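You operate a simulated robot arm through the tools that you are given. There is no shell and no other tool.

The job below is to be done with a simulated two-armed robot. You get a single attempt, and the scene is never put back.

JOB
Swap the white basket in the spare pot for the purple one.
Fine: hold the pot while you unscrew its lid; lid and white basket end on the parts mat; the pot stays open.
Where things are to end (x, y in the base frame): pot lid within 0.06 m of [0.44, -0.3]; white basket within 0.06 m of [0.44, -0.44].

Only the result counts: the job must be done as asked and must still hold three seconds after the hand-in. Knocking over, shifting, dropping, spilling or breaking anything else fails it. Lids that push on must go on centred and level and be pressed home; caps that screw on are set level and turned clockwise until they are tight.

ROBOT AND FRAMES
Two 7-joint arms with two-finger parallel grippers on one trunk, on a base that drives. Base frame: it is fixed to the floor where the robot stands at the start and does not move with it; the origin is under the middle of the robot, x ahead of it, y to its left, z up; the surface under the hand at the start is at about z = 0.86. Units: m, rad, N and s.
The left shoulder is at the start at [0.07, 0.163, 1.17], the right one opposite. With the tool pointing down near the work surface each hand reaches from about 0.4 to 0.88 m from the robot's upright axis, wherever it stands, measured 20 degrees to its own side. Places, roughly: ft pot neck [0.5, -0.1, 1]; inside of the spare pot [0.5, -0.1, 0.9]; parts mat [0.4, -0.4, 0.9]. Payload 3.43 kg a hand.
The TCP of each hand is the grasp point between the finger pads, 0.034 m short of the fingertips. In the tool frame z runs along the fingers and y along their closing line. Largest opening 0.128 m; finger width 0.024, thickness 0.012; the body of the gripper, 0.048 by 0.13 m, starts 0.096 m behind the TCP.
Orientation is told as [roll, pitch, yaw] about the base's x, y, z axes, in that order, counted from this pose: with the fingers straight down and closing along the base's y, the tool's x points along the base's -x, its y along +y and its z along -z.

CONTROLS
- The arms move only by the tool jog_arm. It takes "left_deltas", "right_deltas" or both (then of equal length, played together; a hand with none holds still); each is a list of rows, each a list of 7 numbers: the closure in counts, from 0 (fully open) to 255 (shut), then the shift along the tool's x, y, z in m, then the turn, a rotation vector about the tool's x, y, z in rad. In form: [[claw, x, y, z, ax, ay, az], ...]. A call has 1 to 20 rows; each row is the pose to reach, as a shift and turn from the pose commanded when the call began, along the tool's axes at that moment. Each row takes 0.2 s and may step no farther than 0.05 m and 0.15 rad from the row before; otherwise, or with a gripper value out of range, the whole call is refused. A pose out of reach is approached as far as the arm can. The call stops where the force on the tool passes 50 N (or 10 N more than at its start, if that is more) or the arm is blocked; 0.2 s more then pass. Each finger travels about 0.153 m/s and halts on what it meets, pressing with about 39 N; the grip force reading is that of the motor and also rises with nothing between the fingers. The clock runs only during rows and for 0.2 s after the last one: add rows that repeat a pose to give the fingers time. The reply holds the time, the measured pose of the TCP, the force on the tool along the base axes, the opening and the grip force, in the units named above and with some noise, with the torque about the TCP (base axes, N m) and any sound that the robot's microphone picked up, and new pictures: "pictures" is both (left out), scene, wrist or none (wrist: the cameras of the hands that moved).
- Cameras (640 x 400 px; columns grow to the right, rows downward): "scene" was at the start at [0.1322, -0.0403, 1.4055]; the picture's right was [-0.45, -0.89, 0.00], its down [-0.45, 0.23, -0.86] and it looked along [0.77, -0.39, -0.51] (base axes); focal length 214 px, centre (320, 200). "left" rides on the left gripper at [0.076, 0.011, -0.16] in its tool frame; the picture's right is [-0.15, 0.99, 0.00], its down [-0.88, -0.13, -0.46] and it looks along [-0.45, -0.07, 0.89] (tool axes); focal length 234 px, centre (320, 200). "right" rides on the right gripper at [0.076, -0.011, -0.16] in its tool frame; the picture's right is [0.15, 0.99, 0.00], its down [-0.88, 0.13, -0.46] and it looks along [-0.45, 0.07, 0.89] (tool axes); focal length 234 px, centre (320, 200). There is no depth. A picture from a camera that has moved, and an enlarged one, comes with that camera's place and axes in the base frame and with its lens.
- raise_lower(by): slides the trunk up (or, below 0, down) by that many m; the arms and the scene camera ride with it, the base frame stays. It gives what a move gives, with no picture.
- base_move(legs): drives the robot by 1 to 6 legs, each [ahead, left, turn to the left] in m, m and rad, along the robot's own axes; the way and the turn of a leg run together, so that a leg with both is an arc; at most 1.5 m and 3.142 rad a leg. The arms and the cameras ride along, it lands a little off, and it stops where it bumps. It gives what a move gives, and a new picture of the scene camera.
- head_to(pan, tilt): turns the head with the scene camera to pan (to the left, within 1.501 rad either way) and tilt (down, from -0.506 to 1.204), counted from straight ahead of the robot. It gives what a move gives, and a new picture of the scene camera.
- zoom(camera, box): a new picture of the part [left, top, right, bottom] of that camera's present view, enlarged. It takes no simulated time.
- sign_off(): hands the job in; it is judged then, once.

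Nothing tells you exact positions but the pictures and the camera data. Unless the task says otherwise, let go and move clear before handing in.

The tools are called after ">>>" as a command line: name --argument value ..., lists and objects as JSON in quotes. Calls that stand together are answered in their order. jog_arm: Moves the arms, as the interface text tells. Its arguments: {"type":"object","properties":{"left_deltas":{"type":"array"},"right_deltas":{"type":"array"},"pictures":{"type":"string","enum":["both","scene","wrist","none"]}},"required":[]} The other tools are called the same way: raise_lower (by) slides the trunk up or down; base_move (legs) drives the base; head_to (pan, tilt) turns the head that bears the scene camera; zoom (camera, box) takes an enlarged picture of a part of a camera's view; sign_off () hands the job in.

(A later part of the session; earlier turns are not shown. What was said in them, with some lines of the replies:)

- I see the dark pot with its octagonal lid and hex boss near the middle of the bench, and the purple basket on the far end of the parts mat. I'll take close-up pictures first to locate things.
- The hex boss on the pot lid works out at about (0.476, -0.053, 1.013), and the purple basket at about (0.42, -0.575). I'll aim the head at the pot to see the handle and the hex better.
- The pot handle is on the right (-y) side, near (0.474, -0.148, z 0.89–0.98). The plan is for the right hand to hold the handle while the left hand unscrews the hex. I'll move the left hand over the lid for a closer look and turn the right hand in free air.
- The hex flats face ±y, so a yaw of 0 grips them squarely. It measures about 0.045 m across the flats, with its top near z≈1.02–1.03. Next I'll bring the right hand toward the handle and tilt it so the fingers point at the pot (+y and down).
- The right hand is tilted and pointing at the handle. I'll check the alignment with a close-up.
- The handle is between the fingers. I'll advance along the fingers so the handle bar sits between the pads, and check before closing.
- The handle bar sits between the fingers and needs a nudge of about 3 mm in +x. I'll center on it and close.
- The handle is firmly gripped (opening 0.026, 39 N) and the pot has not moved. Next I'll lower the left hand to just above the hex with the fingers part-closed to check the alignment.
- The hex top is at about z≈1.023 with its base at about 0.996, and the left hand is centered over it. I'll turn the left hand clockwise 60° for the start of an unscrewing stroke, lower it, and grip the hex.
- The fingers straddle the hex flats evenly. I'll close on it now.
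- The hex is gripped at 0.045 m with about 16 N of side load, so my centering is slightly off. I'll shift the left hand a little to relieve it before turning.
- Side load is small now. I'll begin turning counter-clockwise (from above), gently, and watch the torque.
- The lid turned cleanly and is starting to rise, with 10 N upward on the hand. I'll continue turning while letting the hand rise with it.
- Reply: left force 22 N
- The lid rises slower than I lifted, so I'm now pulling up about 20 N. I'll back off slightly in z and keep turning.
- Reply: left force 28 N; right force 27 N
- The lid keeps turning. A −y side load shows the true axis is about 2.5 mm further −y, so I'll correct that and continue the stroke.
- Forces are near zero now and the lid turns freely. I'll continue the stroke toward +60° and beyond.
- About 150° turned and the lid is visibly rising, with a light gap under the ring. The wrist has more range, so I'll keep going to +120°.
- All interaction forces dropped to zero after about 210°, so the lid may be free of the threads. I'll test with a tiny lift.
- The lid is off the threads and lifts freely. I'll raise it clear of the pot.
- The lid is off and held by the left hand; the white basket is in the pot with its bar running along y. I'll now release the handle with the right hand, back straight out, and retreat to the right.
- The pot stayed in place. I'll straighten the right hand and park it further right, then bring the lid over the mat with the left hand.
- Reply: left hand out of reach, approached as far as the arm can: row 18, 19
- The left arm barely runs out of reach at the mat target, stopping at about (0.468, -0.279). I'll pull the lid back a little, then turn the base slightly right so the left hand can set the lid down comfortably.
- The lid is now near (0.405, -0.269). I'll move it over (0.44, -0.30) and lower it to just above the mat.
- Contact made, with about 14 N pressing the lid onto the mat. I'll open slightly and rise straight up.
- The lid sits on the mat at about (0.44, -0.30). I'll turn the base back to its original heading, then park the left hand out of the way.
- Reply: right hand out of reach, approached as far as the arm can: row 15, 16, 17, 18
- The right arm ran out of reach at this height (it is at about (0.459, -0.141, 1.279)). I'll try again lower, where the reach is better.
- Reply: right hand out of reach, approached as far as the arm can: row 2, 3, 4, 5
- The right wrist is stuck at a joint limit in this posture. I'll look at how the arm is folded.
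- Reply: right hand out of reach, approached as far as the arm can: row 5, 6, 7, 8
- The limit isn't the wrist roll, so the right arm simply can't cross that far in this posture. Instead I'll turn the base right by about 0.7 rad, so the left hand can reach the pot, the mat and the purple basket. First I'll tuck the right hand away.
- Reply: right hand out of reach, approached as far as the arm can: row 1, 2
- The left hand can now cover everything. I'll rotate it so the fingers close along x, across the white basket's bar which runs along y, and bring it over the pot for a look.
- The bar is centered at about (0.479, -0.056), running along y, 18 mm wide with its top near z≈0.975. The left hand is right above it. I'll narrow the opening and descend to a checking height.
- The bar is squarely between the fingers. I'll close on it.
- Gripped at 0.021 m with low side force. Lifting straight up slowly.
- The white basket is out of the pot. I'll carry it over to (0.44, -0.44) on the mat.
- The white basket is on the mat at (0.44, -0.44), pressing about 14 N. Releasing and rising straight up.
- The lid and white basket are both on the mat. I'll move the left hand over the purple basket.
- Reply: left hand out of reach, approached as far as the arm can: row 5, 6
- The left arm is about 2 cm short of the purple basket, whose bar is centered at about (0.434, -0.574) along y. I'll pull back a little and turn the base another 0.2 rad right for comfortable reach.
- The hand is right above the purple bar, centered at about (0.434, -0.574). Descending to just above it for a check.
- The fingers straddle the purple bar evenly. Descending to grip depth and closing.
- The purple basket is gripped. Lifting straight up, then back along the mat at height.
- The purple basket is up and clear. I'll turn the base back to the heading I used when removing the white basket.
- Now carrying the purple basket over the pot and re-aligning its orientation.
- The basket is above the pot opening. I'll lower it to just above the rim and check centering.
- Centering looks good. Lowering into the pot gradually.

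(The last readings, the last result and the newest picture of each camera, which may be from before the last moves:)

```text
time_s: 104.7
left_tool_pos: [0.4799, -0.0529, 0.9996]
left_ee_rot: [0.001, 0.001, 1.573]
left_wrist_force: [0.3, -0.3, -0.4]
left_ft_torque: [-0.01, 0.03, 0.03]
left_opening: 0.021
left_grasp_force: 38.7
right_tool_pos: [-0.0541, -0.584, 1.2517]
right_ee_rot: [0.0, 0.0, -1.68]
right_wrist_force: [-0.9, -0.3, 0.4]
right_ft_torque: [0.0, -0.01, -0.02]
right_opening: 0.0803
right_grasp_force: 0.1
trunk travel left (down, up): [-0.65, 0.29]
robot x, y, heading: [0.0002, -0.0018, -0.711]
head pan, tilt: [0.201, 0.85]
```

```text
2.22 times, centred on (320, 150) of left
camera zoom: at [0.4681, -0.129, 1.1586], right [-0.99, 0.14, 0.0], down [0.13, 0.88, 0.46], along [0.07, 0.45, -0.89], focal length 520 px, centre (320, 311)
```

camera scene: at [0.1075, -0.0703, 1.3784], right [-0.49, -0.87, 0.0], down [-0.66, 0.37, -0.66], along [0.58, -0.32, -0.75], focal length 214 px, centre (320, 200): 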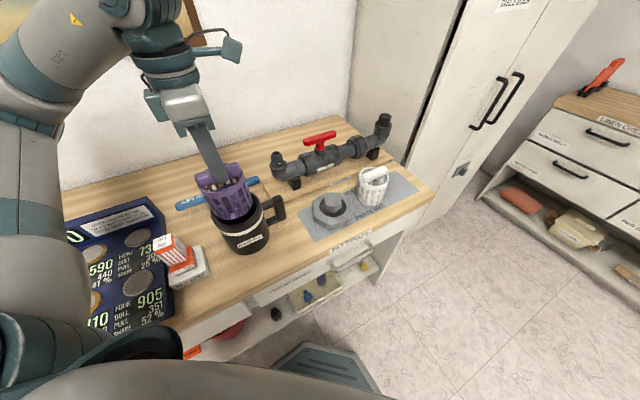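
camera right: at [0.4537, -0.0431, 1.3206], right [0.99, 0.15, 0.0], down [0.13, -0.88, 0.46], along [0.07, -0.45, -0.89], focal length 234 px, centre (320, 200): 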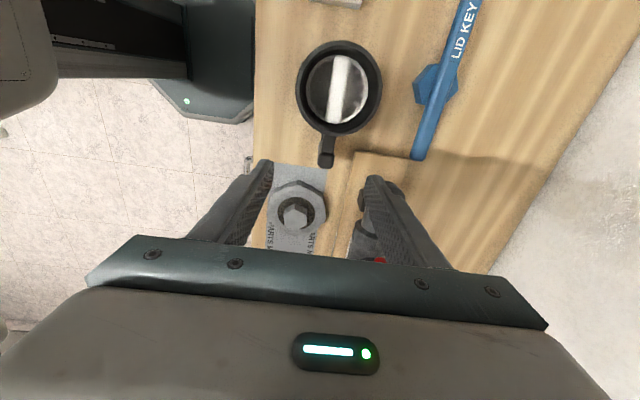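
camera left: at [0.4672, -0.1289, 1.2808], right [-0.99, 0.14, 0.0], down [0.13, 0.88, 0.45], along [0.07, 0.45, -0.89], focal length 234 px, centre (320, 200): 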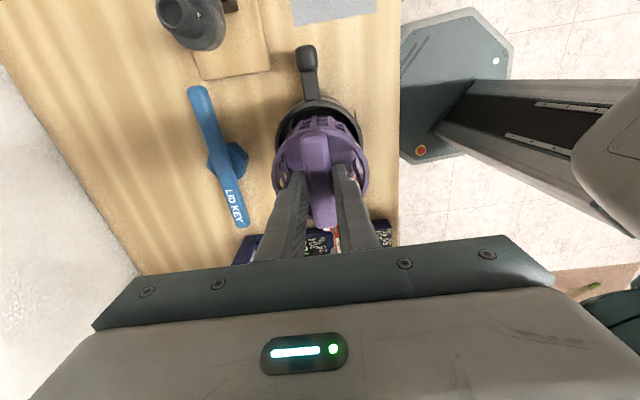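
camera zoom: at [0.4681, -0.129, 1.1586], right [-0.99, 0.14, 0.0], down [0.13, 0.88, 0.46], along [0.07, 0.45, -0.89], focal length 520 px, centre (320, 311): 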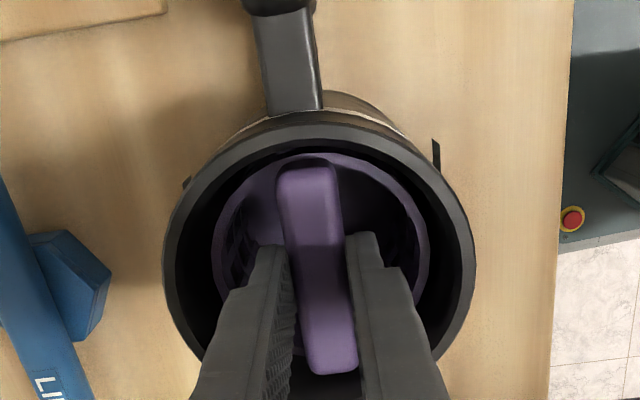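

>>> jog_arm --left_deltas '[[255, 0, 0, 0.003, 0, 0, 0], [255, 0, 0, 0.006, 0, 0, 0], [255, 0, 0, 0.008, 0, 0, 0], [255, 0, 0, 0.0095, 0, 0, 0], [255, 0, 0, 0.0095, 0, 0, 0]]' --pictures "none"

```text
time_s: 105.9
left_tool_pos: [0.4793, -0.0549, 0.99]
left_ee_rot: [-0.001, 0.0, 1.574]
left_wrist_force: [0.6, 0.0, 1.6]
left_ft_torque: [0.01, 0.01, 0.01]
left_opening: 0.021
left_grasp_force: 38.8
right_tool_pos: [-0.0534, -0.584, 1.2503]
right_ee_rot: [-0.001, 0.001, -1.679]
right_wrist_force: [-0.2, 0.2, 0.2]
right_ft_torque: [0.02, 0.0, -0.02]
right_opening: 0.0801
right_grasp_force: 0.1
trunk travel left (down, up): [-0.65, 0.29]
robot x, y, heading: [-0.0015, 0.0031, -0.71]
head pan, tilt: [0.201, 0.85]
```

>>> jog_arm --left_deltas '[[255, 0, 0, 0.001, 0, 0, 0], [255, 0, 0, 0.002, 0, 0, 0], [255, 0, 0, 0.002, 0, 0, 0]]' --pictures "none"

```text
time_s: 106.7
left_tool_pos: [0.4801, -0.0536, 0.9903]
left_ee_rot: [-0.004, 0.004, 1.575]
left_wrist_force: [2.6, 1.6, 30.6]
left_ft_torque: [0.57, -0.09, -0.01]
left_opening: 0.0211
left_grasp_force: 38.8
right_tool_pos: [-0.0561, -0.5843, 1.2503]
right_ee_rot: [0.003, -0.002, -1.681]
right_wrist_force: [0.3, 0.0, 0.2]
right_ft_torque: [-0.02, 0.03, -0.01]
right_opening: 0.0802
right_grasp_force: 0.1
trunk travel left (down, up): [-0.65, 0.29]
robot x, y, heading: [0.002, 0.0007, -0.711]
head pan, tilt: [0.201, 0.85]
```

The basket is seated on the pot floor. I'll ease off, release, and rise straight out.

>>> jog_arm --left_deltas '[[255, 0, 0, -0.0015, 0, 0, 0], [225, 0, 0, -0.002, 0, 0, 0], [200, 0, 0, -0.002, 0, 0, 0], [178, 0, 0, -0.002, 0, 0, 0], [178, 0, 0, -0.002, 0, 0, 0], [178, 0, 0, -0.01, 0, 0, 0], [178, 0, 0, -0.02, 0, 0, 0], [178, 0, 0, -0.04, 0, 0, 0], [178, 0, 0, -0.07, 0, 0, 0], [178, 0, 0, -0.11, 0, 0, 0], [178, 0, 0, -0.15, 0, 0, 0], [178, 0, 0, -0.19, 0, 0, 0], [178, 0, 0, -0.19, 0, 0, 0]]'

>>> zoom --camera "left" --box '[220, 40, 420, 220]'

>>> zoom --camera "scene" --box '[180, 150, 300, 260]'

```text
time_s: 109.5
left_tool_pos: [0.4827, -0.0539, 1.1797]
left_ee_rot: [0.001, 0.0, 1.572]
left_wrist_force: [-0.5, 0.1, 0.2]
left_ft_torque: [-0.03, -0.01, -0.03]
left_opening: 0.039
left_grasp_force: 0.1
right_tool_pos: [-0.0532, -0.584, 1.2511]
right_ee_rot: [-0.001, 0.001, -1.681]
right_wrist_force: [-0.3, 0.5, 0.9]
right_ft_torque: [-0.01, 0.04, -0.01]
right_opening: 0.0803
right_grasp_force: 0.1
trunk travel left (down, up): [-0.65, 0.29]
robot x, y, heading: [0.002, 0.002, -0.713]
head pan, tilt: [0.201, 0.85]
camera scene: at [0.1084, -0.0703, 1.3784], right [-0.49, -0.87, 0.0], down [-0.66, 0.37, -0.66], along [0.58, -0.32, -0.75], focal length 214 px, centre (320, 200)
camera left: at [0.4718, -0.1295, 1.3384], right [-0.99, 0.14, 0.0], down [0.13, 0.88, 0.46], along [0.07, 0.45, -0.89], focal length 234 px, centre (320, 200)
```

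scene: 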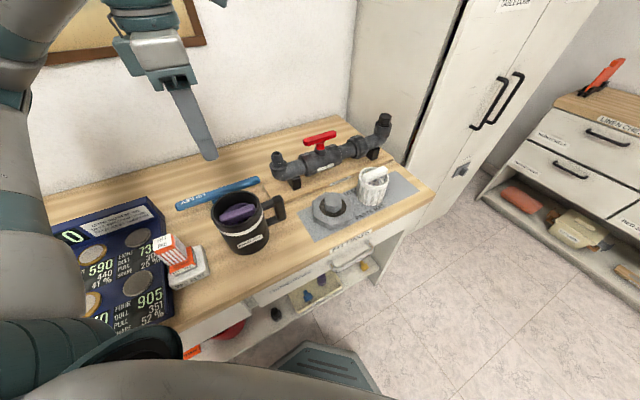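
left: 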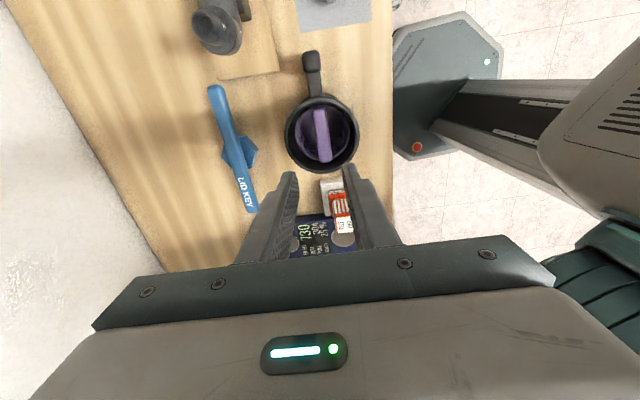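

```text
2.22 times, centred on (320, 130) of left
camera zoom: at [0.4718, -0.1295, 1.3384], right [-0.99, 0.14, 0.0], down [0.13, 0.88, 0.46], along [0.07, 0.45, -0.89], focal length 520 px, centre (320, 356)
```

zoom: 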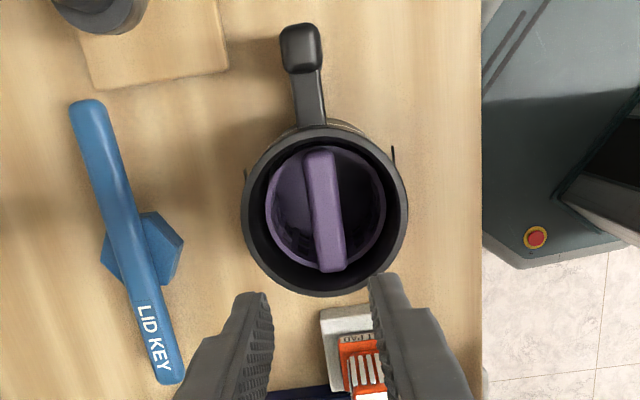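

```text
3.64 times, centred on (240, 205) of scene
camera zoom: at [0.1084, -0.0703, 1.3784], right [-0.49, -0.87, 0.0], down [-0.66, 0.37, -0.66], along [0.58, -0.32, -0.75], focal length 780 px, centre (611, 182)
```

zoom: 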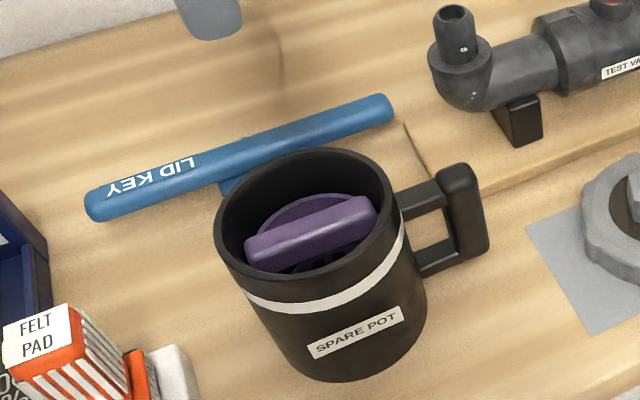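

The purple basket now sits in the open pot just as the white one did. I'll move the left hand clear and do a final check of the mat.

>>> jog_arm --left_deltas '[[178, 0, 0, -0.04, 0, 0, 0], [178, 0, 0, -0.08, 0, 0, 0], [178, 0, 0, -0.12, 0, 0, 0], [178, 0, 0, -0.15, 0, 0, 0], [178, 0, 0, -0.15, 0, 0, 0]]' --pictures "scene"

>>> zoom --camera "scene" --box '[280, 120, 440, 250]'

>>> zoom --camera "scene" --box '[40, 150, 300, 330]'

```text
time_s: 110.7
left_tool_pos: [0.4827, -0.0544, 1.3283]
left_ee_rot: [0.002, 0.0, 1.574]
left_wrist_force: [0.1, 0.2, -0.2]
left_ft_torque: [0.02, 0.03, 0.01]
left_opening: 0.0391
left_grasp_force: 0.0
right_tool_pos: [-0.0535, -0.585, 1.2504]
right_ee_rot: [-0.001, 0.0, -1.681]
right_wrist_force: [0.8, 0.0, -0.2]
right_ft_torque: [0.01, 0.0, 0.01]
right_opening: 0.0804
right_grasp_force: 0.2
trunk travel left (down, up): [-0.65, 0.29]
robot x, y, heading: [-0.0007, 0.0022, -0.708]
head pan, tilt: [0.201, 0.85]
camera scene: at [0.1088, -0.0703, 1.3783], right [-0.49, -0.87, 0.0], down [-0.66, 0.37, -0.66], along [0.58, -0.32, -0.75], focal length 214 px, centre (320, 200)
```

scene: 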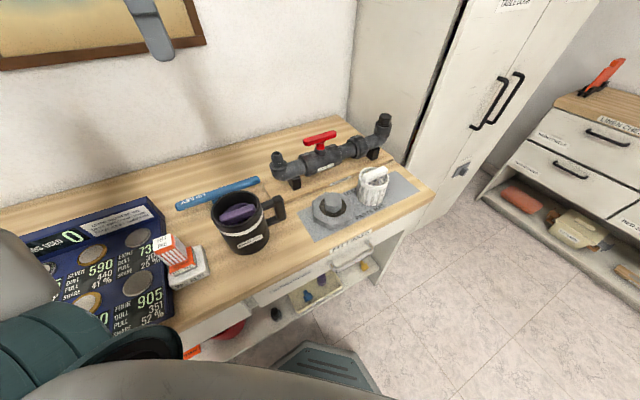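

```text
3.08 times, centred on (360, 185) of scene
camera zoom: at [0.1088, -0.0703, 1.3783], right [-0.49, -0.87, 0.0], down [-0.66, 0.37, -0.66], along [0.58, -0.32, -0.75], focal length 660 px, centre (197, 246)
```

zoom: 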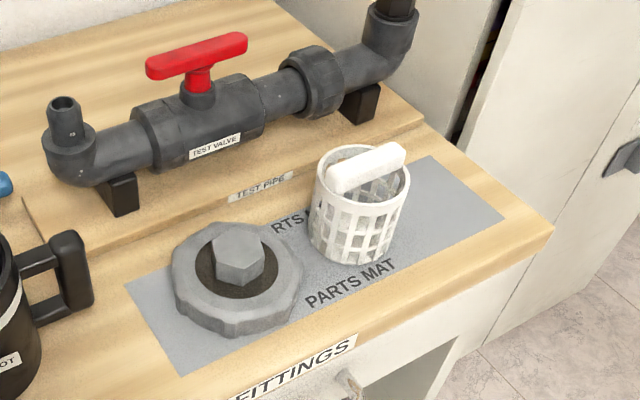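

```text
2.22 times, centred on (170, 240) of scene
camera zoom: at [0.1088, -0.0703, 1.3783], right [-0.49, -0.87, 0.0], down [-0.66, 0.37, -0.66], along [0.58, -0.32, -0.75], focal length 477 px, centre (653, 111)
```

zoom: 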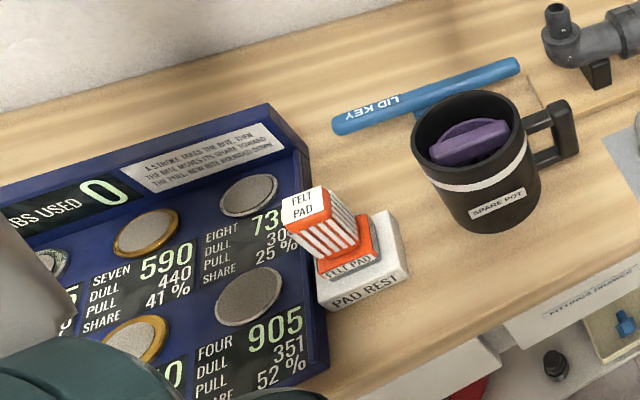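

Everything is in place. The purple basket is seated in the open, upright pot, the lid is at about (0.44, -0.30), and the white basket is at about (0.44, -0.44) on the mat. Both hands are empty and clear, and nothing else has moved, so I'm handing in.

>>> sign_off

```text
The job is handed in.
```

The baskets are swapped: the purple one is seated in the spare pot, and I handed the job in. I haven't had a result back from the judging.

- **Pot:** it stayed upright in its place and is left open. The right hand held its handle the whole time the left hand unscrewed the lid.
- **Lid:** it is on the parts mat at about (0.44, -0.30).
- **White basket:** it is on the mat at about (0.44, -0.44).
- **Everything else:** the last pictures showed nothing else shifted. Both hands are empty and clear.

The right arm could not reach over the pot, and the left ran short at the mat. I turned the base in place a few times and used the left hand for the lid and both baskets. The robot is still turned about 0.7 rad to the right of where it started.
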